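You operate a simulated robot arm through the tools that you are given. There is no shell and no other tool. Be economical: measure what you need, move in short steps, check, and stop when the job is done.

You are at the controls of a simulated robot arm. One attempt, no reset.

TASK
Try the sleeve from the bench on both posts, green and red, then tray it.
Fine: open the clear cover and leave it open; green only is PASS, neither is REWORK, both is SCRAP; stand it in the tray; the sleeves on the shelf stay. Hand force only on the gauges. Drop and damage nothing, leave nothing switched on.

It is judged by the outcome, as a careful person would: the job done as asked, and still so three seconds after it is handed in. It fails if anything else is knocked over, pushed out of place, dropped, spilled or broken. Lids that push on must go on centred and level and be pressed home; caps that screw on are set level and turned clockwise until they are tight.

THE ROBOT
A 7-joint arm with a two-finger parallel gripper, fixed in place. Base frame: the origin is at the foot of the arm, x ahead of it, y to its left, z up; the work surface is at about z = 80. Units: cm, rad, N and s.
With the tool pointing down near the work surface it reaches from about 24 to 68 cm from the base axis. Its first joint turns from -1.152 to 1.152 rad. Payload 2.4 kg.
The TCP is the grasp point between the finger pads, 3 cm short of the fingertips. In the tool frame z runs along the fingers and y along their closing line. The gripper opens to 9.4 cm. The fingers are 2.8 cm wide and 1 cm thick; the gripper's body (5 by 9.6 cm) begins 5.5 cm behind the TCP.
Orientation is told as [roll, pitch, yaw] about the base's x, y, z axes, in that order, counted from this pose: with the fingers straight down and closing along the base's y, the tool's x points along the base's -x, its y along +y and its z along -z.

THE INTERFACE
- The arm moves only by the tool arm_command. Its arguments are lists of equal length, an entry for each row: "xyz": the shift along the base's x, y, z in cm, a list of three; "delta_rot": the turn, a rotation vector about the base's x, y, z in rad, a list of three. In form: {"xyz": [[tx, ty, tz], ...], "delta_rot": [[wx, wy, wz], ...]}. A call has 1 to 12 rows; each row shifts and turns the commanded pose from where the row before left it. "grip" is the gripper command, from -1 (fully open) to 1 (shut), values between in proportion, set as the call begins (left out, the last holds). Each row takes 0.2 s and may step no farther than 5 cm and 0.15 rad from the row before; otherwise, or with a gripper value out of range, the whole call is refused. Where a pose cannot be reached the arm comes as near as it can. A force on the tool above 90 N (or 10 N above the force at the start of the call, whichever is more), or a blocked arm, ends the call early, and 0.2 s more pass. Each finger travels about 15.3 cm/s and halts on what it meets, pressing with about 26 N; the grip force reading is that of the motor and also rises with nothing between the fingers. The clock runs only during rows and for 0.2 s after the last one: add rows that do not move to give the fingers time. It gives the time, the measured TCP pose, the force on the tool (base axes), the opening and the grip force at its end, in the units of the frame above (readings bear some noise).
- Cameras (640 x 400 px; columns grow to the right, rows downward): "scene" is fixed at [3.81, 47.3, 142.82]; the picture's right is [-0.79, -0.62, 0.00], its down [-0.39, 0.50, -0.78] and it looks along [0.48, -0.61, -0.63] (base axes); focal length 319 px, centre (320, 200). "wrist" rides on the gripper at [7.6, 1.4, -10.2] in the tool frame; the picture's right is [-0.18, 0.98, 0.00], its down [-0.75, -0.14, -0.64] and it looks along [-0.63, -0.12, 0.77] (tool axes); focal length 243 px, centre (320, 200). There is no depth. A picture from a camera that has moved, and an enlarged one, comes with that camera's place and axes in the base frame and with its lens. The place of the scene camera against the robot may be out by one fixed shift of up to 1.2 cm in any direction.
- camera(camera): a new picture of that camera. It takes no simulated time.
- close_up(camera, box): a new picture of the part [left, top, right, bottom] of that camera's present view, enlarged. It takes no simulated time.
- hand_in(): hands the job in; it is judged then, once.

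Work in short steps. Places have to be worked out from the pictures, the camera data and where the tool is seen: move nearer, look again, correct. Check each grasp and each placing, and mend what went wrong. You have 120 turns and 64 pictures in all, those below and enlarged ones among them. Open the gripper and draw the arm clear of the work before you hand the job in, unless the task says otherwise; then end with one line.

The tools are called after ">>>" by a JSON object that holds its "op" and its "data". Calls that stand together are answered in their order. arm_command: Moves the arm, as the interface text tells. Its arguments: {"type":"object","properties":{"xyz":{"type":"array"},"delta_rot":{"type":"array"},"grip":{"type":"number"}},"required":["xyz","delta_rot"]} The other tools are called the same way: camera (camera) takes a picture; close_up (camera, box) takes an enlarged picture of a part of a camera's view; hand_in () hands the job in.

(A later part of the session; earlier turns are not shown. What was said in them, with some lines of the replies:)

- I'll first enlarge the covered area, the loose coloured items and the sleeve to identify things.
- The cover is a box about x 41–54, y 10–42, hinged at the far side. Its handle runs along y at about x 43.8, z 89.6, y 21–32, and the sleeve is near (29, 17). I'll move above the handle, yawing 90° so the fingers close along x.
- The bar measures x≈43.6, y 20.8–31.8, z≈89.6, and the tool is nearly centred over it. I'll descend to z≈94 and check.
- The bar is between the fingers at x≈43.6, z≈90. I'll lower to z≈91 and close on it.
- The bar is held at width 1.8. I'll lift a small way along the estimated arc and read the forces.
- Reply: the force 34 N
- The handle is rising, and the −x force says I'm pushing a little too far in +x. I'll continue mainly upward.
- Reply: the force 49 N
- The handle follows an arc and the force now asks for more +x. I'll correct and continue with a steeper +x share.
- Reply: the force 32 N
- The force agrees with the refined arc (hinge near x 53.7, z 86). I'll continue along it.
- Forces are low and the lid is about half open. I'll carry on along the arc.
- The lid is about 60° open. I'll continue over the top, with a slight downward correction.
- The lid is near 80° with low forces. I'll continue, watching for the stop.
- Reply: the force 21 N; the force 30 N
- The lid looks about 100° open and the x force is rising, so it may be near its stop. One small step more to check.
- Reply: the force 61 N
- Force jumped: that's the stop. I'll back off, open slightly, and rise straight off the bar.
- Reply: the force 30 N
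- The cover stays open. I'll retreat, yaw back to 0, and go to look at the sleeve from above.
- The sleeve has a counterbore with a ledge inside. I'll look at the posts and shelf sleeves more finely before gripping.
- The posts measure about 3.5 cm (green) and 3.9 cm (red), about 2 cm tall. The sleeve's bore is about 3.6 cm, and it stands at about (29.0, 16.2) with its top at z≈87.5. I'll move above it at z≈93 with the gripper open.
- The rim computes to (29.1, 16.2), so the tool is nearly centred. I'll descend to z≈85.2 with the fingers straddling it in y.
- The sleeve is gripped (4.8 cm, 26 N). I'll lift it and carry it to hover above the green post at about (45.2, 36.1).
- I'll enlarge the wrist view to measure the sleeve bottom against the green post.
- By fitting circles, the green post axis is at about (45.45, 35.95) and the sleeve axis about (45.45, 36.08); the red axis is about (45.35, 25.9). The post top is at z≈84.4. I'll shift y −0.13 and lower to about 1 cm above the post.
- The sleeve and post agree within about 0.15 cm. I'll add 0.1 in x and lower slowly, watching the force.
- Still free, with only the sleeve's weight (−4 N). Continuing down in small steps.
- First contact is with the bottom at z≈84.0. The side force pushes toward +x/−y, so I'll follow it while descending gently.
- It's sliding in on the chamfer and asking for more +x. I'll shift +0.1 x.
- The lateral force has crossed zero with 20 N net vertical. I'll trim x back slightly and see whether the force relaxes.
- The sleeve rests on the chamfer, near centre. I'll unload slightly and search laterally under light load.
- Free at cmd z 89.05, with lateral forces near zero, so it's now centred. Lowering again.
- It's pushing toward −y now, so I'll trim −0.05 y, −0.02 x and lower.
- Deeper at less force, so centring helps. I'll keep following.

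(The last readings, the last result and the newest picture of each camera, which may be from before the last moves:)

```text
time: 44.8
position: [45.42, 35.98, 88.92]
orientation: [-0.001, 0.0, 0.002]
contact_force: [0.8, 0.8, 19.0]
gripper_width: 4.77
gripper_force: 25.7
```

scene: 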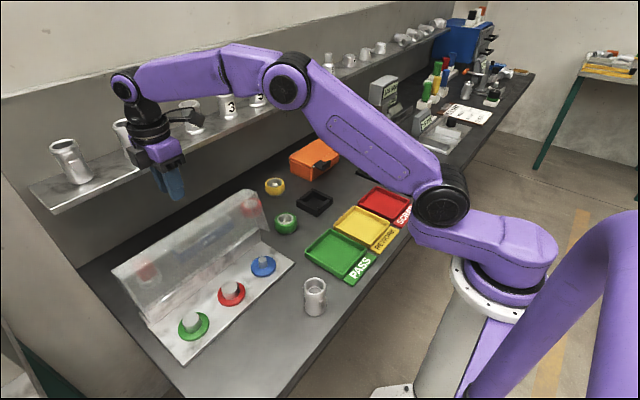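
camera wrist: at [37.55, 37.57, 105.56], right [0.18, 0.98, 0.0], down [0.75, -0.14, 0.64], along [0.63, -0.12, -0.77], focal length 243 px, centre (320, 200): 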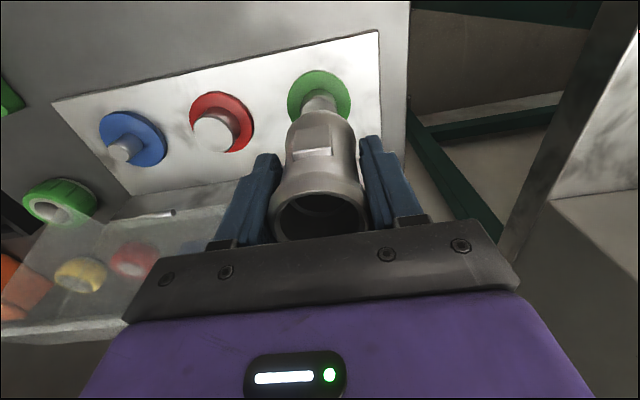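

Centred by force but still stopped with about 20 N. I'll unload and probe the lateral play systematically in x, then y.

>>> {"op": "arm_command", "data": {"xyz": [[0, 0, 0.14], [-0.1, 0, 0], [0, 0, 0]], "delta_rot": [[0, 0, 0], [0, 0, 0], [0, 0, 0]]}}

>>> {"op": "arm_command", "data": {"xyz": [[0.05, 0, 0], [0, 0, 0]], "delta_rot": [[0, 0, 0], [0, 0, 0]]}}

>>> {"op": "arm_command", "data": {"xyz": [[0.05, 0, 0], [0, 0, 0]], "delta_rot": [[0, 0, 0], [0, 0, 0]]}}

>>> {"op": "arm_command", "data": {"xyz": [[0.05, 0, 0], [0, 0, 0]], "delta_rot": [[0, 0, 0], [0, 0, 0]]}}

>>> {"op": "arm_command", "data": {"xyz": [[0.05, 0, 0], [0, 0, 0]], "delta_rot": [[0, 0, 0], [0, 0, 0]]}}

```text
time: 45.6
position: [45.43, 36.0, 88.9]
orientation: [-0.001, 0.002, 0.001]
contact_force: [2.8, 2.8, -2.8]
gripper_width: 4.81
gripper_force: 25.8
```

```text
time: 46.2
position: [45.52, 36.03, 88.88]
orientation: [-0.001, 0.002, -0.001]
contact_force: [-0.1, -0.2, -4.0]
gripper_width: 4.77
gripper_force: 26.1
```

```text
time: 46.8
position: [45.47, 35.94, 89.07]
orientation: [-0.001, 0.0, -0.001]
contact_force: [0.5, 0.0, -3.4]
gripper_width: 4.77
gripper_force: 25.9
```

```text
time: 47.4
position: [45.63, 36.12, 88.92]
orientation: [-0.001, -0.001, 0.002]
contact_force: [-1.8, -0.8, -1.0]
gripper_width: 4.79
gripper_force: 26.1
```

```text
time: 48.0
position: [45.5, 35.98, 88.95]
orientation: [0.0, 0.001, 0.002]
contact_force: [-4.5, -0.6, 4.6]
gripper_width: 4.78
gripper_force: 26.1
```

x centre is about −0.02 from the earlier value. Now the same for y.

>>> {"op": "arm_command", "data": {"xyz": [[-0.12, -0.1, 0], [0, 0, 0]], "delta_rot": [[0, 0, 0], [0, 0, 0]]}}

>>> {"op": "arm_command", "data": {"xyz": [[0, 0.05, 0], [0, 0, 0]], "delta_rot": [[0, 0, 0], [0, 0, 0]]}}

>>> {"op": "arm_command", "data": {"xyz": [[0, 0.05, 0], [0, 0, 0]], "delta_rot": [[0, 0, 0], [0, 0, 0]]}}

>>> {"op": "arm_command", "data": {"xyz": [[0, 0.05, 0], [0, 0, 0]], "delta_rot": [[0, 0, 0], [0, 0, 0]]}}

>>> {"op": "arm_command", "data": {"xyz": [[0, 0.05, 0], [0, 0, 0]], "delta_rot": [[0, 0, 0], [0, 0, 0]]}}

```text
time: 48.6
position: [45.62, 35.94, 88.91]
orientation: [-0.001, -0.002, 0.003]
contact_force: [-1.6, 1.8, -2.7]
gripper_width: 4.8
gripper_force: 26.3
```

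```text
time: 49.2
position: [45.53, 35.97, 88.91]
orientation: [-0.001, -0.001, 0.0]
contact_force: [1.3, 1.7, -2.6]
gripper_width: 4.82
gripper_force: 25.6
```

```text
time: 49.8
position: [45.41, 36.01, 88.83]
orientation: [0.0, 0.001, 0.0]
contact_force: [0.0, -1.0, -3.8]
gripper_width: 4.81
gripper_force: 26.3
```

```text
time: 50.4
position: [45.45, 36.03, 88.87]
orientation: [0.001, 0.0, 0.003]
contact_force: [0.3, -0.5, -3.8]
gripper_width: 4.79
gripper_force: 26.1
```

```text
time: 51.0
position: [45.43, 36.1, 88.92]
orientation: [0.0, 0.0, 0.002]
contact_force: [-0.7, 0.3, -3.3]
gripper_width: 4.81
gripper_force: 26.2
```

>>> {"op": "arm_command", "data": {"xyz": [[0, 0.05, 0], [0, 0, 0]], "delta_rot": [[0, 0, 0], [0, 0, 0]]}}

>>> {"op": "arm_command", "data": {"xyz": [[0, 0.05, 0], [0, 0, 0]], "delta_rot": [[0, 0, 0], [0, 0, 0]]}}

>>> {"op": "arm_command", "data": {"xyz": [[0, -0.15, 0], [0, 0, 0]], "delta_rot": [[0, 0, 0], [0, 0, 0]]}}

>>> {"op": "arm_command", "data": {"xyz": [[0, 0, -0.08], [0, 0, 0]], "delta_rot": [[0, 0, 0], [0, 0, 0]]}}

>>> {"op": "arm_command", "data": {"xyz": [[0, 0, -0.06], [0, 0, 0]], "delta_rot": [[0, 0, 0], [0, 0, 0]]}}

```text
time: 51.6
position: [45.45, 36.01, 89.02]
orientation: [0.002, 0.0, 0.0]
contact_force: [0.5, -1.1, -3.1]
gripper_width: 4.79
gripper_force: 26.0
```

```text
time: 52.2
position: [45.57, 36.1, 88.98]
orientation: [-0.002, 0.003, 0.001]
contact_force: [-0.9, -6.6, -2.0]
gripper_width: 4.82
gripper_force: 26.1
```

```text
time: 52.8
position: [45.31, 36.07, 88.83]
orientation: [0.002, -0.001, 0.002]
contact_force: [0.1, 0.2, -3.6]
gripper_width: 4.81
gripper_force: 26.2
```

```text
time: 53.4
position: [45.47, 36.1, 89.06]
orientation: [0.001, 0.0, 0.002]
contact_force: [0.6, -0.3, -2.9]
gripper_width: 4.79
gripper_force: 26.0
```

```text
time: 54.0
position: [45.47, 35.97, 88.81]
orientation: [0.002, -0.001, 0.001]
contact_force: [-1.7, -3.1, 2.0]
gripper_width: 4.79
gripper_force: 26.3
```

At the same height the force is now just 6 N, which is better. I'll trim −x/−y slightly and keep lowering.

>>> {"op": "arm_command", "data": {"xyz": [[-0.02, -0.03, 0], [0, 0, 0]], "delta_rot": [[0, 0, 0], [0, 0, 0]]}}

>>> {"op": "arm_command", "data": {"xyz": [[0, 0, -0.06], [0, 0, 0]], "delta_rot": [[0, 0, 0], [0, 0, 0]]}}

>>> {"op": "arm_command", "data": {"xyz": [[0, 0, -0.06], [0, 0, 0]], "delta_rot": [[0, 0, 0], [0, 0, 0]]}}

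```text
time: 54.6
position: [45.54, 36.06, 88.75]
orientation: [-0.003, 0.0, -0.001]
contact_force: [0.3, -2.5, -1.3]
gripper_width: 4.78
gripper_force: 26.4
```

```text
time: 55.2
position: [45.4, 36.04, 88.77]
orientation: [0.0, 0.0, -0.001]
contact_force: [-2.9, -6.5, 12.8]
gripper_width: 4.78
gripper_force: 26.1
```

```text
time: 55.8
position: [45.51, 36.07, 88.7]
orientation: [0.001, -0.002, 0.003]
contact_force: [-2.8, -5.1, 17.2]
gripper_width: 4.82
gripper_force: 26.0
```

>>> {"op": "arm_command", "data": {"xyz": [[-0.02, -0.03, 0.06], [0, 0, 0]], "delta_rot": [[0, 0, 0], [0, 0, 0]]}}

>>> {"op": "arm_command", "data": {"xyz": [[-0.01, -0.01, -0.04], [0, 0, 0]], "delta_rot": [[0, 0, 0], [0, 0, 0]]}}

>>> {"op": "arm_command", "data": {"xyz": [[0, 0, -0.04], [0, 0, 0]], "delta_rot": [[0, 0, 0], [0, 0, 0]]}}

```text
time: 56.4
position: [45.48, 36.05, 88.72]
orientation: [0.003, -0.002, 0.001]
contact_force: [-1.7, -1.3, 18.6]
gripper_width: 4.78
gripper_force: 26.0
```

```text
time: 57.0
position: [45.46, 36.17, 88.58]
orientation: [0.002, -0.002, 0.002]
contact_force: [-1.9, 1.2, 17.5]
gripper_width: 4.75
gripper_force: 26.5
```

```text
time: 57.6
position: [45.52, 36.04, 88.62]
orientation: [0.002, -0.002, 0.003]
contact_force: [-0.4, 1.1, 17.1]
gripper_width: 4.82
gripper_force: 26.0
```

The force saturates near 20 N as I lower. I need to see whether the sleeve is sliding onto the post or slipping in the grip.

>>> {"op": "close_up", "data": {"camera": "wrist", "box": [250, 60, 390, 250]}}

>>> {"op": "close_up", "data": {"camera": "scene", "box": [150, 250, 250, 350]}}

```text
2.11 times, centred on (320, 155) of wrist
camera zoom: at [37.87, 37.38, 98.94], right [0.18, 0.98, 0.0], down [0.75, -0.14, 0.64], along [0.63, -0.12, -0.77], focal length 511 px, centre (320, 295)
```

zoom: 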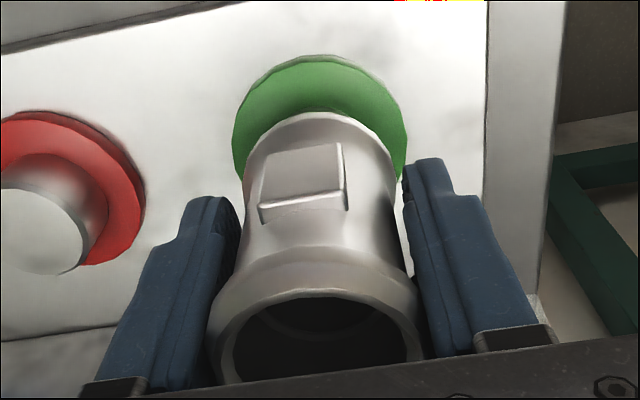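

```text
4.00 times, centred on (200, 300) of scene
camera zoom: at [3.78, 47.28, 142.83], right [-0.79, -0.62, 0.0], down [-0.39, 0.5, -0.78], along [0.48, -0.61, -0.63], focal length 1276 px, centre (800, -200)
```

zoom: 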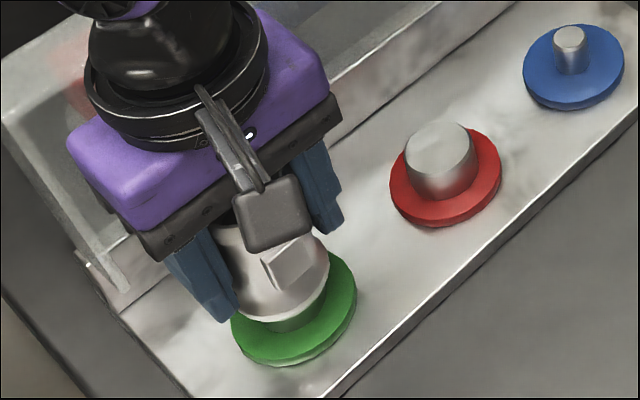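

The sleeve slid up about 0.4 cm in the grip and the post still holds it at z≈83.9. I'll do a small spiral search under this light load; if the sleeve enters, the force will fall to its weight.

>>> {"op": "arm_command", "data": {"xyz": [[0.05, 0, -0.01], [-0.015, 0.05, -0.01], [-0.035, 0.02, -0.01], [-0.05, -0.02, -0.01], [-0.02, -0.05, -0.01], [0.02, -0.05, -0.01], [0.05, -0.03, -0.01], [0.06, 0.02, -0.01], [0.03, 0.06, -0.01], [-0.03, 0.07, -0.01], [-0.06, 0.03, -0.01], [0, -0.1, -0.01]], "delta_rot": [[0, 0, 0], [0, 0, 0], [0, 0, 0], [0, 0, 0], [0, 0, 0], [0, 0, 0], [0, 0, 0], [0, 0, 0], [0, 0, 0], [0, 0, 0], [0, 0, 0], [0, 0, 0]]}}

>>> {"op": "arm_command", "data": {"xyz": [[0, 0, 0], [0, 0, 0]], "delta_rot": [[0, 0, 0], [0, 0, 0]]}}

```text
time: 60.2
position: [45.46, 35.95, 88.55]
orientation: [-0.002, 0.0, 0.001]
contact_force: [0.7, 1.6, 15.9]
gripper_width: 4.79
gripper_force: 26.3
```

```text
time: 60.8
position: [45.44, 35.96, 88.48]
orientation: [0.0, 0.001, 0.002]
contact_force: [1.5, 0.4, 16.1]
gripper_width: 4.77
gripper_force: 25.7
```

Still blocked. For a more decisive, gentle test, I'll unload, then ease the grip force so the sleeve can self-centre on the chamfer.

>>> {"op": "arm_command", "data": {"xyz": [[0, 0, 0.1], [0, 0, 0.06], [0, 0, 0]], "delta_rot": [[0, 0, 0], [0, 0, 0], [0, 0, 0]]}}

>>> {"op": "arm_command", "data": {"xyz": [[0, 0, 0], [0, 0, 0]], "delta_rot": [[0, 0, 0], [0, 0, 0]], "grip": 0.0}}

```text
time: 61.6
position: [45.47, 35.94, 88.63]
orientation: [-0.001, -0.002, 0.002]
contact_force: [5.4, 3.8, -2.5]
gripper_width: 4.77
gripper_force: 25.7
```

```text
time: 62.2
position: [45.42, 35.87, 88.66]
orientation: [-0.003, 0.004, -0.002]
contact_force: [-1.8, -2.7, 0.5]
gripper_width: 4.82
gripper_force: 26.2
```

>>> {"op": "arm_command", "data": {"xyz": [[0, 0, 0], [0, 0, 0]], "delta_rot": [[0, 0, 0], [0, 0, 0]], "grip": -0.015}}

>>> {"op": "arm_command", "data": {"xyz": [[0, 0, 0], [0, 0, 0]], "delta_rot": [[0, 0, 0], [0, 0, 0]], "grip": -0.02}}

```text
time: 62.8
position: [45.39, 36.0, 88.63]
orientation: [0.0, 0.001, 0.002]
contact_force: [0.5, 0.0, 1.1]
gripper_width: 4.83
gripper_force: 0.5
```

```text
time: 63.4
position: [45.41, 36.0, 88.64]
orientation: [0.001, -0.001, 0.003]
contact_force: [0.2, 0.6, 0.3]
gripper_width: 4.81
gripper_force: 0.2
```

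The grip is now slack and the tool carries no weight, so the sleeve stands free on the post. I'll look at where it sits.

>>> {"op": "close_up", "data": {"camera": "scene", "box": [150, 250, 250, 350]}}

>>> {"op": "close_up", "data": {"camera": "wrist", "box": [250, 60, 390, 250]}}

```text
4.00 times, centred on (200, 300) of scene
camera zoom: at [3.81, 47.3, 142.82], right [-0.79, -0.62, 0.0], down [-0.39, 0.5, -0.78], along [0.48, -0.61, -0.63], focal length 1276 px, centre (800, -200)
```

zoom: 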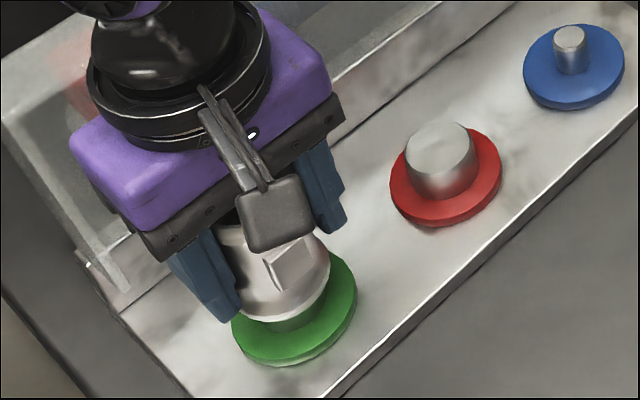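

```text
2.11 times, centred on (320, 155) of wrist
camera zoom: at [37.77, 37.33, 98.98], right [0.18, 0.98, 0.0], down [0.75, -0.14, 0.64], along [0.63, -0.12, -0.77], focal length 511 px, centre (320, 295)
```

zoom: 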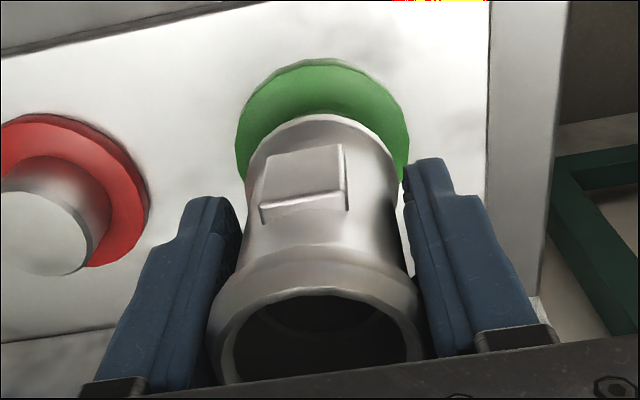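

The sleeve stays up on the post top, unsupported. As a final check I'll widen slightly, slide the fingers down so the palm touches the sleeve top, and press lightly while it is laterally free.

>>> {"op": "arm_command", "data": {"xyz": [[0, 0, 0], [0, 0, -0.5], [0, 0, -0.7], [0, 0, -0.7], [0, 0, 0]], "delta_rot": [[0, 0, 0], [0, 0, 0], [0, 0, 0], [0, 0, 0], [0, 0, 0]], "grip": -0.06}}

>>> {"op": "arm_command", "data": {"xyz": [[0, 0, -0.15], [0, 0, 0]], "delta_rot": [[0, 0, 0], [0, 0, 0]]}}

>>> {"op": "arm_command", "data": {"xyz": [[0, 0, -0.15], [0, 0, 0]], "delta_rot": [[0, 0, 0], [0, 0, 0]]}}

```text
time: 64.6
position: [45.59, 36.04, 86.76]
orientation: [-0.002, -0.001, 0.002]
contact_force: [1.2, -0.9, -1.2]
gripper_width: 4.98
gripper_force: 0.1
```

```text
time: 65.2
position: [45.44, 36.0, 86.59]
orientation: [0.0, 0.0, 0.0]
contact_force: [0.1, -0.2, -0.4]
gripper_width: 5.0
gripper_force: 0.1
```

```text
time: 65.8
position: [45.52, 35.96, 86.69]
orientation: [0.002, -0.002, 0.0]
contact_force: [1.3, -0.6, 10.1]
gripper_width: 4.96
gripper_force: 0.0
```

Palm contact at 10 N. A little more, up to about 20 N.

>>> {"op": "arm_command", "data": {"xyz": [[0, 0, -0.06], [0, 0, 0]], "delta_rot": [[0, 0, 0], [0, 0, 0]]}}

>>> {"op": "arm_command", "data": {"xyz": [[0, 0, -0.04], [0, 0, 0]], "delta_rot": [[0, 0, 0], [0, 0, 0]]}}

```text
time: 66.4
position: [45.47, 35.93, 86.45]
orientation: [0.003, -0.003, 0.0]
contact_force: [1.1, -1.2, 23.3]
gripper_width: 4.98
gripper_force: 0.0
```

```text
time: 67.0
position: [45.5, 36.02, 86.37]
orientation: [0.002, -0.003, 0.0]
contact_force: [-0.1, -3.4, 32.4]
gripper_width: 5.0
gripper_force: 0.0
```

It held against about 30 N with the load centred and level, so it does not go onto green. I'll raise, regrip at the former height, and lift off.

>>> {"op": "arm_command", "data": {"xyz": [[0, 0, 0.3], [0, 0, 1.2], [0, 0, 1.0], [0, 0, 0]], "delta_rot": [[0, 0, 0], [0, 0, 0], [0, 0, 0], [0, 0, 0]]}}

>>> {"op": "arm_command", "data": {"xyz": [[0, 0, 0], [0, 0, 0], [0, 0, 0]], "delta_rot": [[0, 0, 0], [0, 0, 0], [0, 0, 0]], "grip": 1}}

>>> {"op": "arm_command", "data": {"xyz": [[0, 0, 0.5], [0, 0, 1.0], [0, 0, 1.5], [0, 0, 1.0], [0, 0, 0]], "delta_rot": [[0, 0, 0], [0, 0, 0], [0, 0, 0], [0, 0, 0], [0, 0, 0]]}}

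>>> {"op": "camera", "data": {"camera": "wrist"}}

```text
time: 68.0
position: [45.42, 35.97, 88.92]
orientation: [-0.002, 0.003, 0.002]
contact_force: [-0.1, -0.1, 0.1]
gripper_width: 5.01
gripper_force: 0.2
```

```text
time: 68.8
position: [45.45, 35.99, 88.87]
orientation: [-0.001, 0.002, 0.002]
contact_force: [-2.4, -2.3, -0.4]
gripper_width: 4.82
gripper_force: 25.8
```

```text
time: 70.0
position: [45.49, 36.03, 92.9]
orientation: [-0.001, 0.0, 0.002]
contact_force: [0.1, -0.1, -3.9]
gripper_width: 4.83
gripper_force: 25.5
```

```text
23 pictures are left
camera wrist: at [37.89, 37.34, 103.19], right [0.18, 0.98, 0.0], down [0.75, -0.14, 0.64], along [0.63, -0.12, -0.77], focal length 243 px, centre (320, 200)
```

wrist: 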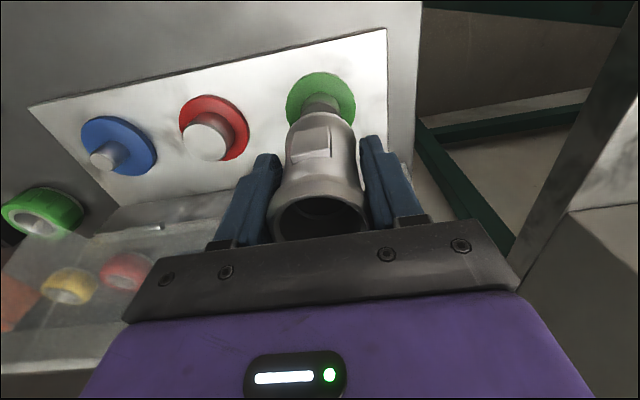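

Held again, at the same height. I'll move 10 cm in −y to above the red post and check alignment.

>>> {"op": "arm_command", "data": {"xyz": [[0, -2, 0], [0, -2, 0], [0, -2, 0], [0, -2, 0], [-0.05, -2, 0], [0, 0, -1.5], [0, 0, 0]], "delta_rot": [[0, 0, 0], [0, 0, 0], [0, 0, 0], [0, 0, 0], [0, 0, 0], [0, 0, 0], [0, 0, 0]]}}

>>> {"op": "close_up", "data": {"camera": "wrist", "box": [260, 50, 380, 170]}}

>>> {"op": "close_up", "data": {"camera": "scene", "box": [180, 220, 280, 320]}}

```text
time: 71.6
position: [45.51, 25.97, 91.35]
orientation: [0.001, 0.0, 0.001]
contact_force: [-0.2, 0.0, -3.7]
gripper_width: 4.81
gripper_force: 25.5
```

```text
3.33 times, centred on (320, 110) of wrist
camera zoom: at [37.72, 27.31, 101.69], right [0.18, 0.98, 0.0], down [0.75, -0.14, 0.64], along [0.63, -0.12, -0.77], focal length 809 px, centre (320, 500)
```

zoom: 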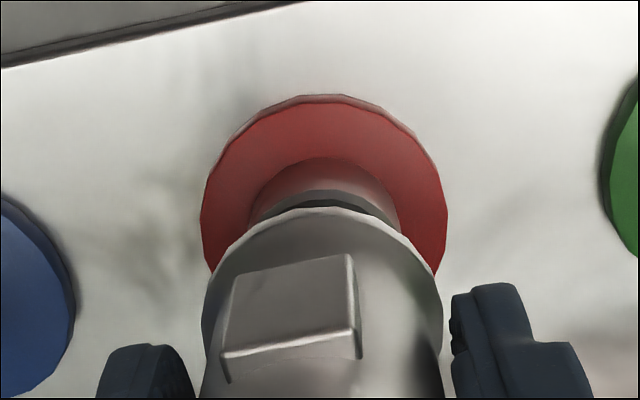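

```text
4.00 times, centred on (230, 270) of scene
camera zoom: at [3.82, 47.3, 142.82], right [-0.79, -0.62, 0.0], down [-0.39, 0.5, -0.78], along [0.48, -0.61, -0.63], focal length 1276 px, centre (680, -80)
```

zoom: 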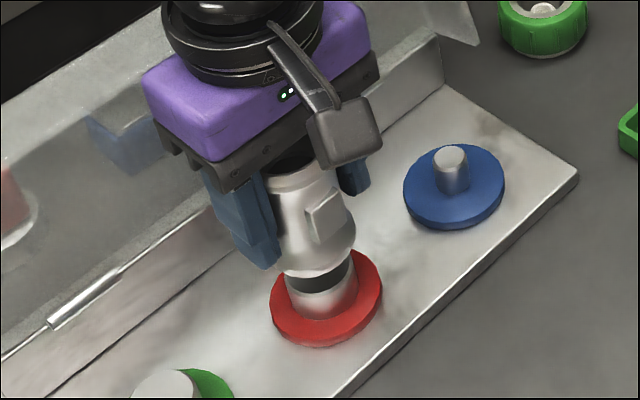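

Aligned within about 0.05 cm by the same method. I'll lower toward the red post's top.

>>> {"op": "arm_command", "data": {"xyz": [[0.02, 0.03, -0.6], [0, 0, -0.6], [0, 0, -0.5], [0, 0, 0]], "delta_rot": [[0, 0, 0], [0, 0, 0], [0, 0, 0], [0, 0, 0]]}}

>>> {"op": "arm_command", "data": {"xyz": [[0, 0, -0.15], [0, 0, 0]], "delta_rot": [[0, 0, 0], [0, 0, 0]]}}

>>> {"op": "arm_command", "data": {"xyz": [[0, 0, -0.15], [0, 0, 0]], "delta_rot": [[0, 0, 0], [0, 0, 0]]}}

>>> {"op": "arm_command", "data": {"xyz": [[0, 0, -0.1], [0, 0, 0]], "delta_rot": [[0, 0, 0], [0, 0, 0]]}}

```text
time: 72.6
position: [45.53, 25.97, 89.57]
orientation: [-0.001, 0.001, 0.001]
contact_force: [1.8, -0.5, -3.0]
gripper_width: 4.79
gripper_force: 25.9
```

```text
time: 73.2
position: [45.46, 25.98, 89.47]
orientation: [0.0, 0.001, 0.002]
contact_force: [0.6, -0.4, -3.7]
gripper_width: 4.8
gripper_force: 25.8
```

```text
time: 73.8
position: [45.54, 25.96, 89.35]
orientation: [0.001, 0.0, 0.002]
contact_force: [0.1, -0.4, -3.6]
gripper_width: 4.83
gripper_force: 25.9
```

```text
time: 74.4
position: [45.49, 25.92, 89.34]
orientation: [0.0, 0.0, 0.001]
contact_force: [1.3, -0.2, -4.0]
gripper_width: 4.82
gripper_force: 25.7
```

>>> {"op": "arm_command", "data": {"xyz": [[0, 0, -0.1], [0, 0, 0]], "delta_rot": [[0, 0, 0], [0, 0, 0]]}}

>>> {"op": "arm_command", "data": {"xyz": [[0, 0, -0.1], [0, 0, 0]], "delta_rot": [[0, 0, 0], [0, 0, 0]]}}

>>> {"op": "arm_command", "data": {"xyz": [[0, 0, -0.1], [0, 0, 0]], "delta_rot": [[0, 0, 0], [0, 0, 0]]}}

```text
time: 75.0
position: [45.44, 25.91, 89.28]
orientation: [0.001, 0.0, 0.0]
contact_force: [0.8, -1.2, 0.3]
gripper_width: 4.82
gripper_force: 26.4
```

```text
time: 75.6
position: [45.55, 25.94, 89.03]
orientation: [0.003, -0.002, 0.002]
contact_force: [-1.4, -2.3, 17.8]
gripper_width: 4.81
gripper_force: 26.4
```

```text
time: 76.2
position: [45.39, 26.1, 88.85]
orientation: [0.001, -0.002, 0.002]
contact_force: [2.3, -0.2, 17.5]
gripper_width: 4.81
gripper_force: 26.1
```

On red it stops hard at about 0.3 cm higher than on green, with no lateral force. I'll do a short spiral with the same light load to be fair to it.

>>> {"op": "arm_command", "data": {"xyz": [[0.05, 0, 0.02], [-0.015, 0.05, 0], [-0.035, 0.02, 0], [-0.05, -0.02, 0], [-0.02, -0.05, 0], [0.02, -0.05, 0], [0.05, -0.03, 0], [0.06, 0.02, -0.01], [0.03, 0.06, 0], [-0.03, 0.07, 0], [-0.06, 0.03, 0], [0, -0.1, -0.01]], "delta_rot": [[0, 0, 0], [0, 0, 0], [0, 0, 0], [0, 0, 0], [0, 0, 0], [0, 0, 0], [0, 0, 0], [0, 0, 0], [0, 0, 0], [0, 0, 0], [0, 0, 0], [0, 0, 0]]}}

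>>> {"op": "close_up", "data": {"camera": "scene", "box": [180, 220, 280, 320]}}

```text
time: 78.8
position: [45.32, 25.92, 88.98]
orientation: [-0.002, 0.003, 0.001]
contact_force: [-4.1, 0.5, 11.3]
gripper_width: 4.8
gripper_force: 26.1
```

```text
4.00 times, centred on (230, 270) of scene
camera zoom: at [3.79, 47.29, 142.82], right [-0.79, -0.62, 0.0], down [-0.39, 0.5, -0.78], along [0.48, -0.61, -0.63], focal length 1276 px, centre (680, -80)
```

zoom: 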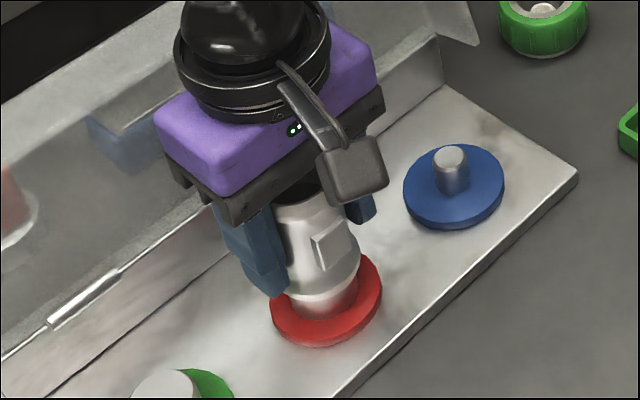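

Red stays blocked. Since the verdict hinges on green, I'll go back for a second, careful try there, adding a small yaw wiggle to defeat any sticking.

>>> {"op": "arm_command", "data": {"xyz": [[0, 0, 0.5], [0, 0, 1.5], [0, 2, 0], [0, 2, 0], [0, 2, 0], [0, 2, 0], [0.01, 1.95, 0], [0, 0, -0.8], [0, 0, -0.6], [0, 0, 0]], "delta_rot": [[0, 0, 0], [0, 0, 0], [0, 0, 0], [0, 0, 0], [0, 0, 0], [0, 0, 0], [0, 0, 0], [0, 0, 0], [0, 0, 0], [0, 0, 0]]}}

>>> {"op": "arm_command", "data": {"xyz": [[0, 0, -0.2], [0, 0, -0.1], [0, 0, 0]], "delta_rot": [[0, 0, 0], [0, 0, 0], [0, 0, 0]]}}

>>> {"op": "arm_command", "data": {"xyz": [[0, 0, -0.1], [0, 0, -0.1], [0, 0, 0]], "delta_rot": [[0, 0, 0], [0, 0, 0], [0, 0, 0]]}}

```text
time: 81.0
position: [45.33, 36.08, 89.51]
orientation: [0.001, 0.001, 0.001]
contact_force: [-0.2, -0.8, -4.2]
gripper_width: 4.8
gripper_force: 25.5
```

```text
time: 81.8
position: [45.32, 35.97, 89.32]
orientation: [-0.001, 0.002, 0.0]
contact_force: [0.1, 0.3, -3.4]
gripper_width: 4.81
gripper_force: 26.0
```

```text
time: 82.6
position: [45.48, 35.84, 89.13]
orientation: [0.0, -0.001, -0.001]
contact_force: [-1.1, 0.2, -3.1]
gripper_width: 4.78
gripper_force: 26.3
```

>>> {"op": "arm_command", "data": {"xyz": [[0, 0, -0.1], [0, 0, -0.1], [0, 0, 0]], "delta_rot": [[0, 0, 0], [0, 0, 0], [0, 0, 0]]}}

>>> {"op": "arm_command", "data": {"xyz": [[0, 0, -0.1], [0, 0, 0]], "delta_rot": [[0, 0, 0], [0, 0, 0]]}}

>>> {"op": "arm_command", "data": {"xyz": [[0, 0, -0.1], [0, 0, 0]], "delta_rot": [[0, 0, 0], [0, 0, 0]]}}

```text
time: 83.4
position: [45.42, 35.89, 88.87]
orientation: [0.001, 0.0, 0.001]
contact_force: [-0.7, 0.1, -3.5]
gripper_width: 4.78
gripper_force: 26.0
```

```text
time: 84.0
position: [45.33, 36.01, 88.76]
orientation: [0.0, 0.001, 0.002]
contact_force: [-2.3, 1.7, -1.9]
gripper_width: 4.83
gripper_force: 25.3
```

```text
time: 84.6
position: [45.4, 36.01, 88.73]
orientation: [0.0, 0.0, 0.001]
contact_force: [-3.6, 1.7, -0.6]
gripper_width: 4.8
gripper_force: 26.5
```

It's in the chamfer, guiding −x/+y. I'll follow, then lower with small yaw wiggles.

>>> {"op": "arm_command", "data": {"xyz": [[-0.04, 0.02, 0], [0, 0, 0]], "delta_rot": [[0, 0, 0], [0, 0, 0]]}}

>>> {"op": "arm_command", "data": {"xyz": [[0, 0, -0.06], [0, 0, 0]], "delta_rot": [[0, 0, 0], [0, 0, 0]]}}

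>>> {"op": "arm_command", "data": {"xyz": [[0, 0, 0], [0, 0, 0], [0, 0, 0], [0, 0, 0], [0, 0, 0], [0, 0, 0]], "delta_rot": [[0, 0, 0.06], [0, 0, -0.12], [0, 0, 0.12], [0, 0, -0.12], [0, 0, 0.06], [0, 0, 0]]}}

```text
time: 85.2
position: [45.37, 35.83, 88.75]
orientation: [0.001, 0.0, 0.001]
contact_force: [-3.1, 0.7, 2.8]
gripper_width: 4.81
gripper_force: 25.8
```

```text
time: 85.8
position: [45.38, 35.95, 88.66]
orientation: [0.001, 0.0, 0.002]
contact_force: [-5.7, -0.6, 10.7]
gripper_width: 4.77
gripper_force: 26.3
```

```text
time: 87.2
position: [45.43, 36.09, 88.76]
orientation: [0.002, 0.0, 0.001]
contact_force: [-3.5, 1.2, 7.5]
gripper_width: 4.8
gripper_force: 25.7
```

>>> {"op": "arm_command", "data": {"xyz": [[-0.05, 0.01, 0], [0, 0, 0], [0, 0, 0], [0, 0, 0], [0, 0, 0]], "delta_rot": [[0, 0, 0.06], [0, 0, -0.12], [0, 0, 0.12], [0, 0, -0.06], [0, 0, 0]]}}

>>> {"op": "arm_command", "data": {"xyz": [[-0.02, 0.01, -0.03], [0, 0, -0.03], [0, 0, 0], [0, 0, 0], [0, 0, 0]], "delta_rot": [[0, 0, 0.06], [0, 0, -0.12], [0, 0, 0.12], [0, 0, -0.06], [0, 0, 0]]}}

>>> {"op": "arm_command", "data": {"xyz": [[0, 0, -0.03], [0, 0, -0.03], [0, 0, 0], [0, 0, 0], [0, 0, 0]], "delta_rot": [[0, 0, 0.06], [0, 0, -0.12], [0, 0, 0.12], [0, 0, -0.06], [0, 0, 0]]}}

```text
time: 88.4
position: [45.31, 36.1, 88.75]
orientation: [0.001, -0.002, 0.001]
contact_force: [-0.4, 0.6, 8.1]
gripper_width: 4.8
gripper_force: 25.9
```

```text
time: 89.6
position: [45.42, 35.96, 88.59]
orientation: [0.001, 0.0, 0.001]
contact_force: [2.4, -0.4, 16.5]
gripper_width: 4.8
gripper_force: 25.6
```

```text
time: 90.8
position: [45.4, 35.97, 88.5]
orientation: [-0.002, 0.001, 0.001]
contact_force: [4.2, 1.5, 11.0]
gripper_width: 4.79
gripper_force: 26.7
```

>>> {"op": "arm_command", "data": {"xyz": [[0.03, 0.01, 0], [0, 0, 0], [0, 0, 0], [0, 0, 0], [0, 0, 0]], "delta_rot": [[0, 0, 0.06], [0, 0, -0.12], [0, 0, 0.12], [0, 0, -0.06], [0, 0, 0]]}}

>>> {"op": "arm_command", "data": {"xyz": [[0.01, 0, -0.04], [0, 0, 0], [0, 0, 0], [0, 0, 0], [0, 0, 0]], "delta_rot": [[0.02, 0, 0], [-0.04, 0, 0], [0.02, 0.02, 0], [0, -0.04, 0], [0, 0.02, 0]]}}

>>> {"op": "close_up", "data": {"camera": "scene", "box": [150, 250, 250, 350]}}

```text
time: 92.0
position: [45.42, 35.89, 88.47]
orientation: [-0.001, 0.001, -0.001]
contact_force: [1.3, -1.0, 7.1]
gripper_width: 4.79
gripper_force: 25.7
```

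```text
time: 93.2
position: [45.42, 35.96, 88.43]
orientation: [-0.001, 0.001, 0.002]
contact_force: [-1.3, -0.9, 8.1]
gripper_width: 4.81
gripper_force: 25.7
```

```text
4.00 times, centred on (200, 300) of scene
camera zoom: at [3.79, 47.28, 142.83], right [-0.79, -0.62, 0.0], down [-0.39, 0.5, -0.78], along [0.48, -0.61, -0.63], focal length 1276 px, centre (800, -200)
```

zoom: 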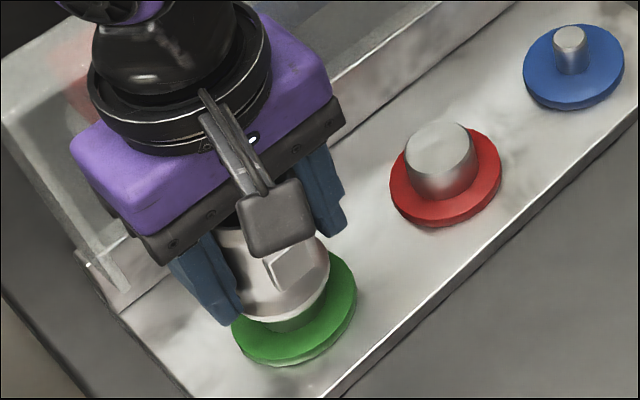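

The sleeve sits exactly as before on green: it goes on neither post, so the verdict is REWORK (yellow tray). I'll lift off and carry it toward that tray at about (34.3, −12).

>>> {"op": "arm_command", "data": {"xyz": [[0, 0, 0.5], [0, 0, 1.5], [0, 0, 3], [0, 0, 3], [0, 0, 3], [0, 0, 0]], "delta_rot": [[0, 0, 0], [0, 0, 0], [0, 0, 0], [0, 0, 0], [0, 0, 0], [0, 0, 0]]}}

>>> {"op": "arm_command", "data": {"xyz": [[-1, -2, 0], [-1.2, -4, 0], [-1.2, -4, 0], [-1.2, -4, 0], [-1.2, -4, 0], [-1.2, -4, 0], [-1, -4, 0], [-1, -4, 0], [-1, -4, 0], [-1, -4, 0], [-1, -3, 0], [0, 0, 0]], "delta_rot": [[0, 0, 0], [0, 0, 0], [0, 0, 0], [0, 0, 0], [0, 0, 0], [0, 0, 0], [0, 0, 0], [0, 0, 0], [0, 0, 0], [0, 0, 0], [0, 0, 0], [0, 0, 0]]}}

>>> {"op": "camera", "data": {"camera": "wrist"}}

>>> {"op": "camera", "data": {"camera": "scene"}}

```text
time: 94.6
position: [45.32, 35.96, 99.51]
orientation: [0.0, 0.0, 0.002]
contact_force: [-0.3, 0.2, -4.2]
gripper_width: 4.81
gripper_force: 26.3
```

```text
time: 97.2
position: [33.4, -4.88, 99.35]
orientation: [0.001, 0.0, 0.001]
contact_force: [0.2, 0.3, -3.4]
gripper_width: 4.82
gripper_force: 26.0
```

```text
18 pictures are left
camera wrist: at [25.77, -3.45, 109.63], right [0.18, 0.98, 0.0], down [0.75, -0.14, 0.64], along [0.63, -0.12, -0.77], focal length 243 px, centre (320, 200)
```

wrist: 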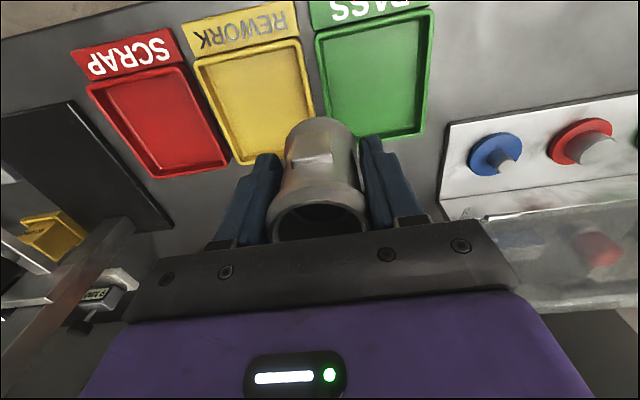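

```text
17 pictures are left
```

scene: 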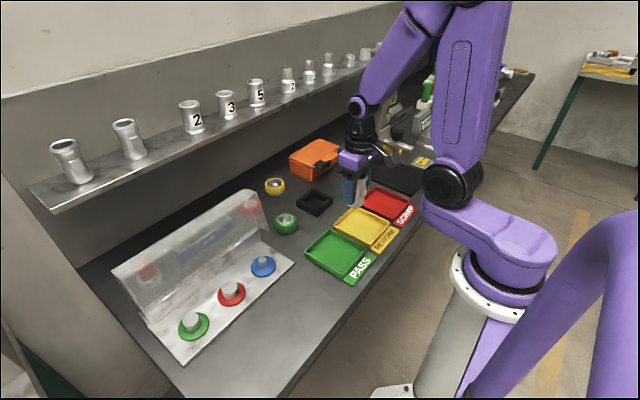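

The yellow tray's centre is at about (33.9, −11.9). I'll move over it, lower to z≈90, and check.

>>> {"op": "arm_command", "data": {"xyz": [[0.2, -2, 0], [0.2, -2, 0], [0.1, -2, 0], [0, -1, 0], [0, 0, -3], [0, 0, -3], [0, 0, -3], [0, 0, 0]], "delta_rot": [[0, 0, 0], [0, 0, 0], [0, 0, 0], [0, 0, 0], [0, 0, 0], [0, 0, 0], [0, 0, 0], [0, 0, 0]]}}

>>> {"op": "camera", "data": {"camera": "wrist"}}

>>> {"op": "close_up", "data": {"camera": "scene", "box": [300, 150, 440, 290]}}

```text
time: 99.0
position: [33.94, -12.06, 90.56]
orientation: [-0.001, 0.001, 0.0]
contact_force: [-0.2, 0.1, -3.5]
gripper_width: 4.79
gripper_force: 26.1
```

```text
16 pictures are left
camera wrist: at [26.31, -10.66, 100.77], right [0.18, 0.98, 0.0], down [0.75, -0.14, 0.64], along [0.63, -0.12, -0.77], focal length 243 px, centre (320, 200)
```

wrist: 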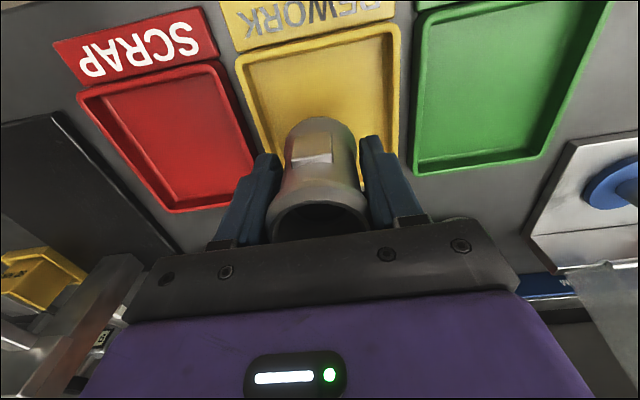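

```text
2.86 times, centred on (370, 220) of scene
camera zoom: at [3.81, 47.29, 142.82], right [-0.79, -0.62, 0.0], down [-0.39, 0.5, -0.78], along [0.48, -0.61, -0.63], focal length 911 px, centre (177, 143)
```

zoom: 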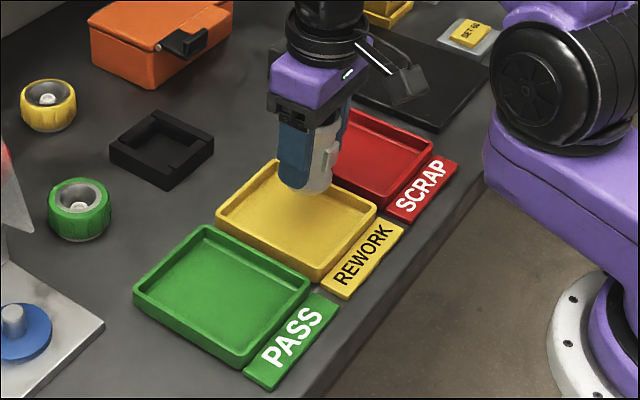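

The tray interior is about x 29.3–40, y −16.5…−6, centre (34.6, −11.3). I'll shift there and lower until close to the floor.

>>> {"op": "arm_command", "data": {"xyz": [[0.5, 0.6, -0.5], [0, 0, -1.5], [0, 0, -1.5], [0, 0, -0.6], [0, 0, 0]], "delta_rot": [[0, 0, 0], [0, 0, 0], [0, 0, 0], [0, 0, 0], [0, 0, 0]]}}

>>> {"op": "arm_command", "data": {"xyz": [[0, 0, -0.2], [0, 0, -0.2], [0, 0, 0]], "delta_rot": [[0, 0, 0], [0, 0, 0], [0, 0, 0]]}}

>>> {"op": "arm_command", "data": {"xyz": [[0, 0, -0.15], [0, 0, 0]], "delta_rot": [[0, 0, 0], [0, 0, 0]]}}

```text
time: 100.2
position: [34.59, -11.5, 86.41]
orientation: [-0.001, 0.0, 0.001]
contact_force: [0.5, 0.2, -3.7]
gripper_width: 4.76
gripper_force: 25.7
```

```text
time: 101.0
position: [34.49, -11.42, 85.94]
orientation: [-0.001, -0.002, 0.001]
contact_force: [0.5, 0.2, -4.0]
gripper_width: 4.79
gripper_force: 25.7
```

```text
time: 101.6
position: [34.35, -11.37, 85.8]
orientation: [-0.001, 0.0, 0.003]
contact_force: [0.0, -0.3, -3.8]
gripper_width: 4.8
gripper_force: 26.2
```

>>> {"op": "arm_command", "data": {"xyz": [[0, 0, -0.15], [0, 0, 0]], "delta_rot": [[0, 0, 0], [0, 0, 0]]}}

>>> {"op": "arm_command", "data": {"xyz": [[0, 0, -0.15], [0, 0, 0]], "delta_rot": [[0, 0, 0], [0, 0, 0]]}}

>>> {"op": "close_up", "data": {"camera": "scene", "box": [310, 170, 410, 270]}}

```text
time: 102.2
position: [34.33, -11.45, 85.67]
orientation: [0.0, 0.001, -0.002]
contact_force: [0.3, -0.4, -4.6]
gripper_width: 4.79
gripper_force: 25.6
```

```text
time: 102.8
position: [34.46, -11.38, 85.43]
orientation: [0.0, 0.0, 0.0]
contact_force: [0.8, -0.9, -3.5]
gripper_width: 4.81
gripper_force: 25.6
```

```text
4.00 times, centred on (360, 220) of scene
camera zoom: at [3.81, 47.29, 142.82], right [-0.79, -0.62, 0.0], down [-0.39, 0.5, -0.78], along [0.48, -0.61, -0.63], focal length 1276 px, centre (160, 120)
```

zoom: 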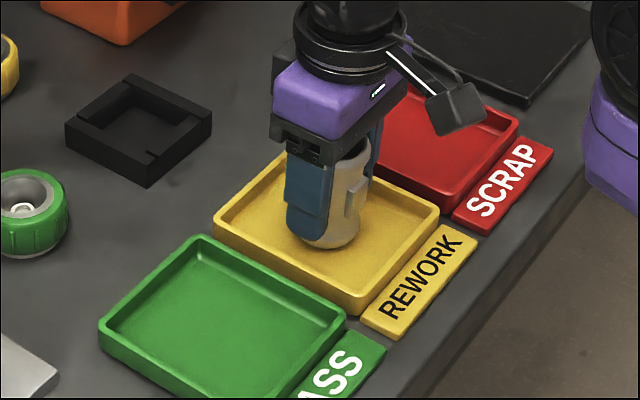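

Well placed over the tray floor and nearly down. Continuing to contact in small steps.

>>> {"op": "arm_command", "data": {"xyz": [[0, 0, -0.12], [0, 0, 0]], "delta_rot": [[0, 0, 0], [0, 0, 0]]}}

>>> {"op": "arm_command", "data": {"xyz": [[0, 0, -0.1], [0, 0, 0]], "delta_rot": [[0, 0, 0], [0, 0, 0]]}}

>>> {"op": "arm_command", "data": {"xyz": [[0, 0, -0.1], [0, 0, 0]], "delta_rot": [[0, 0, 0], [0, 0, 0]]}}

```text
time: 103.4
position: [34.32, -11.57, 85.35]
orientation: [0.001, 0.0, 0.002]
contact_force: [0.5, -0.3, -3.0]
gripper_width: 4.82
gripper_force: 26.0
```

```text
time: 104.0
position: [34.44, -11.53, 85.27]
orientation: [0.0, -0.001, 0.002]
contact_force: [-0.4, -0.2, -3.3]
gripper_width: 4.8
gripper_force: 25.9
```

```text
time: 104.6
position: [34.3, -11.63, 85.05]
orientation: [0.002, -0.001, 0.002]
contact_force: [-0.6, 3.0, 10.9]
gripper_width: 4.8
gripper_force: 25.9
```

It's on the floor (+15 N). I'll relieve slightly and open the fingers modestly.

>>> {"op": "arm_command", "data": {"xyz": [[0, 0, 0.07], [0, 0, 0]], "delta_rot": [[0, 0, 0], [0, 0, 0]]}}

>>> {"op": "arm_command", "data": {"xyz": [[0, 0, 0], [0, 0, 0]], "delta_rot": [[0, 0, 0], [0, 0, 0]], "grip": -0.2}}

>>> {"op": "arm_command", "data": {"xyz": [[0, 0, 1], [0, 0, 2], [0, 0, 3], [0, 0, 4], [0, 0, 4], [0, 0, 0]], "delta_rot": [[0, 0, 0], [0, 0, 0], [0, 0, 0], [0, 0, 0], [0, 0, 0], [0, 0, 0]]}}

>>> {"op": "camera", "data": {"camera": "wrist"}}

>>> {"op": "camera", "data": {"camera": "scene"}}

```text
time: 105.2
position: [34.17, -11.37, 85.21]
orientation: [-0.001, -0.001, 0.001]
contact_force: [0.1, -0.2, -3.6]
gripper_width: 4.79
gripper_force: 25.8
```

```text
time: 105.8
position: [34.34, -11.4, 85.12]
orientation: [0.001, -0.001, 0.002]
contact_force: [0.5, -0.2, -0.2]
gripper_width: 5.64
gripper_force: 0.1
```

```text
time: 107.2
position: [34.24, -11.4, 99.4]
orientation: [-0.001, 0.0, 0.001]
contact_force: [-0.2, 0.7, 0.4]
gripper_width: 5.64
gripper_force: 0.0
```

```text
13 pictures are left
camera wrist: at [26.59, -10.06, 109.74], right [0.18, 0.98, 0.0], down [0.75, -0.14, 0.64], along [0.63, -0.12, -0.77], focal length 243 px, centre (320, 200)
```

wrist: 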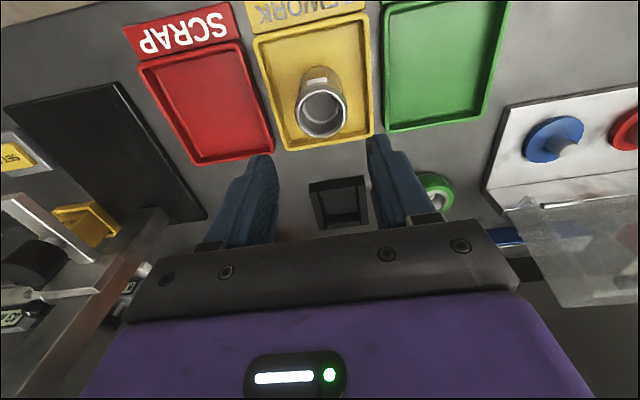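

```text
12 pictures are left
```

scene: 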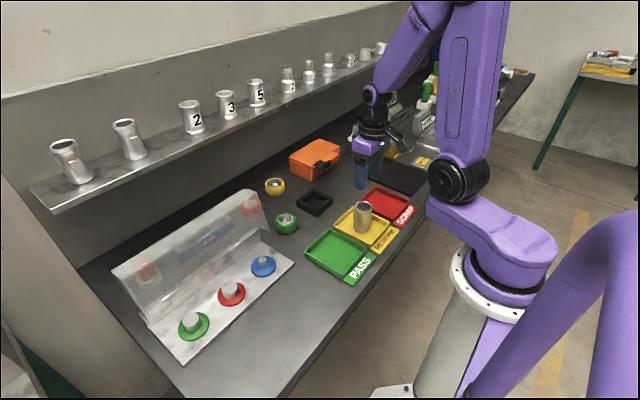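

The sleeve stands in the REWORK tray and the cover is still open. As a cross-check on the verdict, I'll measure the bore in an enlarged view.

>>> {"op": "close_up", "data": {"camera": "wrist", "box": [280, 55, 360, 145]}}

>>> {"op": "close_up", "data": {"camera": "scene", "box": [165, 270, 255, 350]}}

>>> {"op": "close_up", "data": {"camera": "scene", "box": [325, 180, 405, 260]}}

```text
4.44 times, centred on (320, 100) of wrist
camera zoom: at [26.59, -10.06, 109.74], right [0.18, 0.98, 0.0], down [0.75, -0.14, 0.64], along [0.63, -0.12, -0.77], focal length 1078 px, centre (320, 644)
```

zoom: 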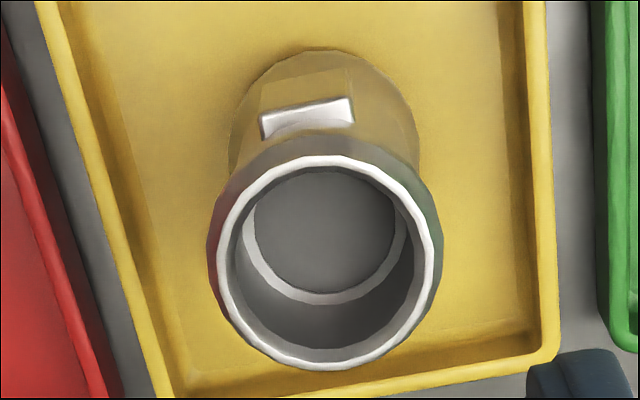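

```text
5.00 times, centred on (210, 310) of scene
camera zoom: at [3.81, 47.3, 142.82], right [-0.79, -0.62, 0.0], down [-0.39, 0.5, -0.78], along [0.48, -0.61, -0.63], focal length 1595 px, centre (870, -350)
```

zoom: 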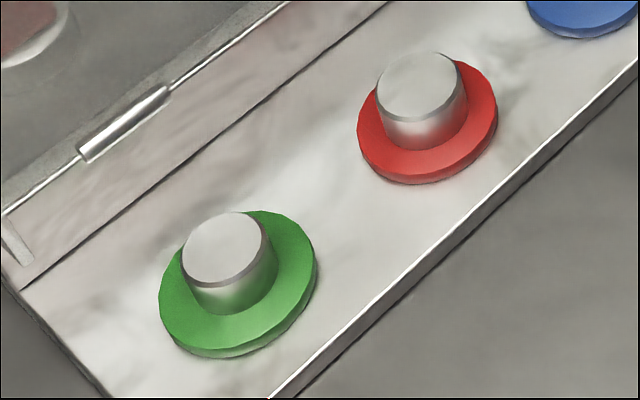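

```text
5.00 times, centred on (365, 220) of scene
camera zoom: at [3.81, 47.3, 142.82], right [-0.79, -0.62, 0.0], down [-0.39, 0.5, -0.78], along [0.48, -0.61, -0.63], focal length 1595 px, centre (95, 100)
```

zoom: 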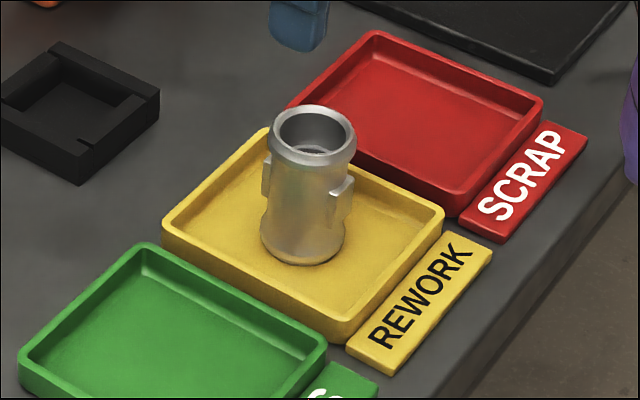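

The interior appears capped below a ledge. I want a sharper measure of this bore, so I'll enlarge once more on the rim alone.

>>> {"op": "close_up", "data": {"camera": "wrist", "box": [292, 82, 352, 142]}}

>>> {"op": "close_up", "data": {"camera": "scene", "box": [345, 190, 385, 240]}}

```text
6.67 times, centred on (322, 112) of wrist
camera zoom: at [26.59, -10.06, 109.74], right [0.18, 0.98, 0.0], down [0.75, -0.14, 0.64], along [0.63, -0.12, -0.77], focal length 1618 px, centre (307, 787)
```

zoom: 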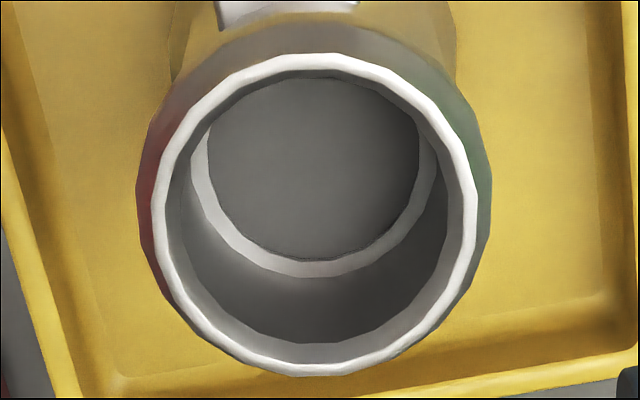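

```text
8.00 times, centred on (365, 215) of scene
camera zoom: at [3.81, 47.3, 142.82], right [-0.79, -0.62, 0.0], down [-0.39, 0.5, -0.78], along [0.48, -0.61, -0.63], focal length 2552 px, centre (-40, 80)
```

zoom: 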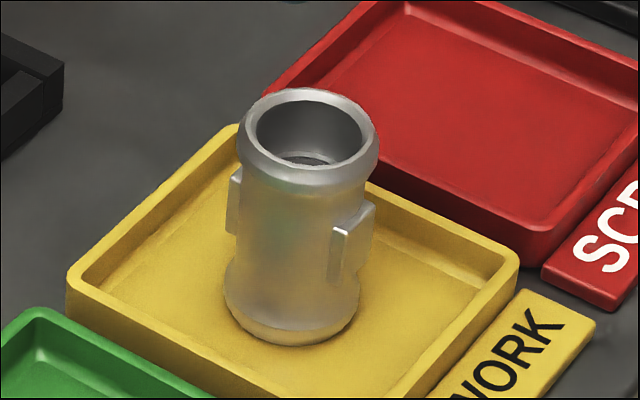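

The bore measures about 3.5 cm or less inside its chamfer. That is consistent with being stopped on both posts, including the free, wiggled and 30 N presses on green. I'll open the gripper fully and draw the arm clear.

>>> {"op": "arm_command", "data": {"xyz": [[0, 0, 3], [0, 0, 4], [0, 0, 4], [0, 0, 0]], "delta_rot": [[0, 0, 0], [0, 0, 0], [0, 0, 0], [0, 0, 0]], "grip": -1}}

>>> {"op": "camera", "data": {"camera": "scene"}}

```text
time: 108.2
position: [34.26, -11.34, 110.18]
orientation: [0.001, 0.0, 0.001]
contact_force: [-0.1, 0.1, -0.3]
gripper_width: 9.41
gripper_force: 0.1
```

```text
6 pictures are left
```

scene: 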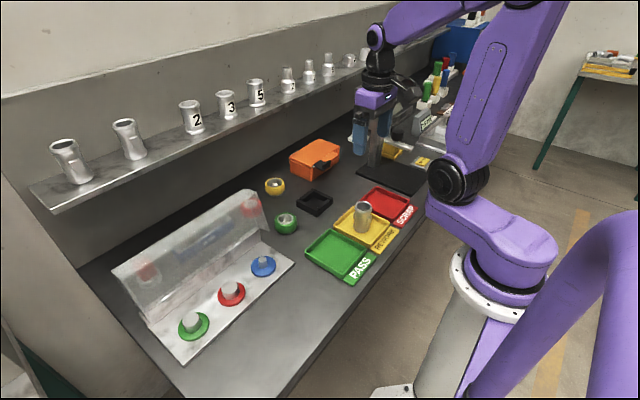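

The cover is open, the sleeve stands in the REWORK tray, nothing else has been disturbed, and the arm is clear. Handing in.

>>> {"op": "hand_in", "data": {}}

```text
The job is handed in.
```

The sleeve went on neither the green nor the red post, so it is standing in the REWORK tray; the cover is open, and the other items look undisturbed in the last picture. Green was close (bore and post both read about 3.5 cm), but it stayed blocked on two tries, including one press of about 32 N.
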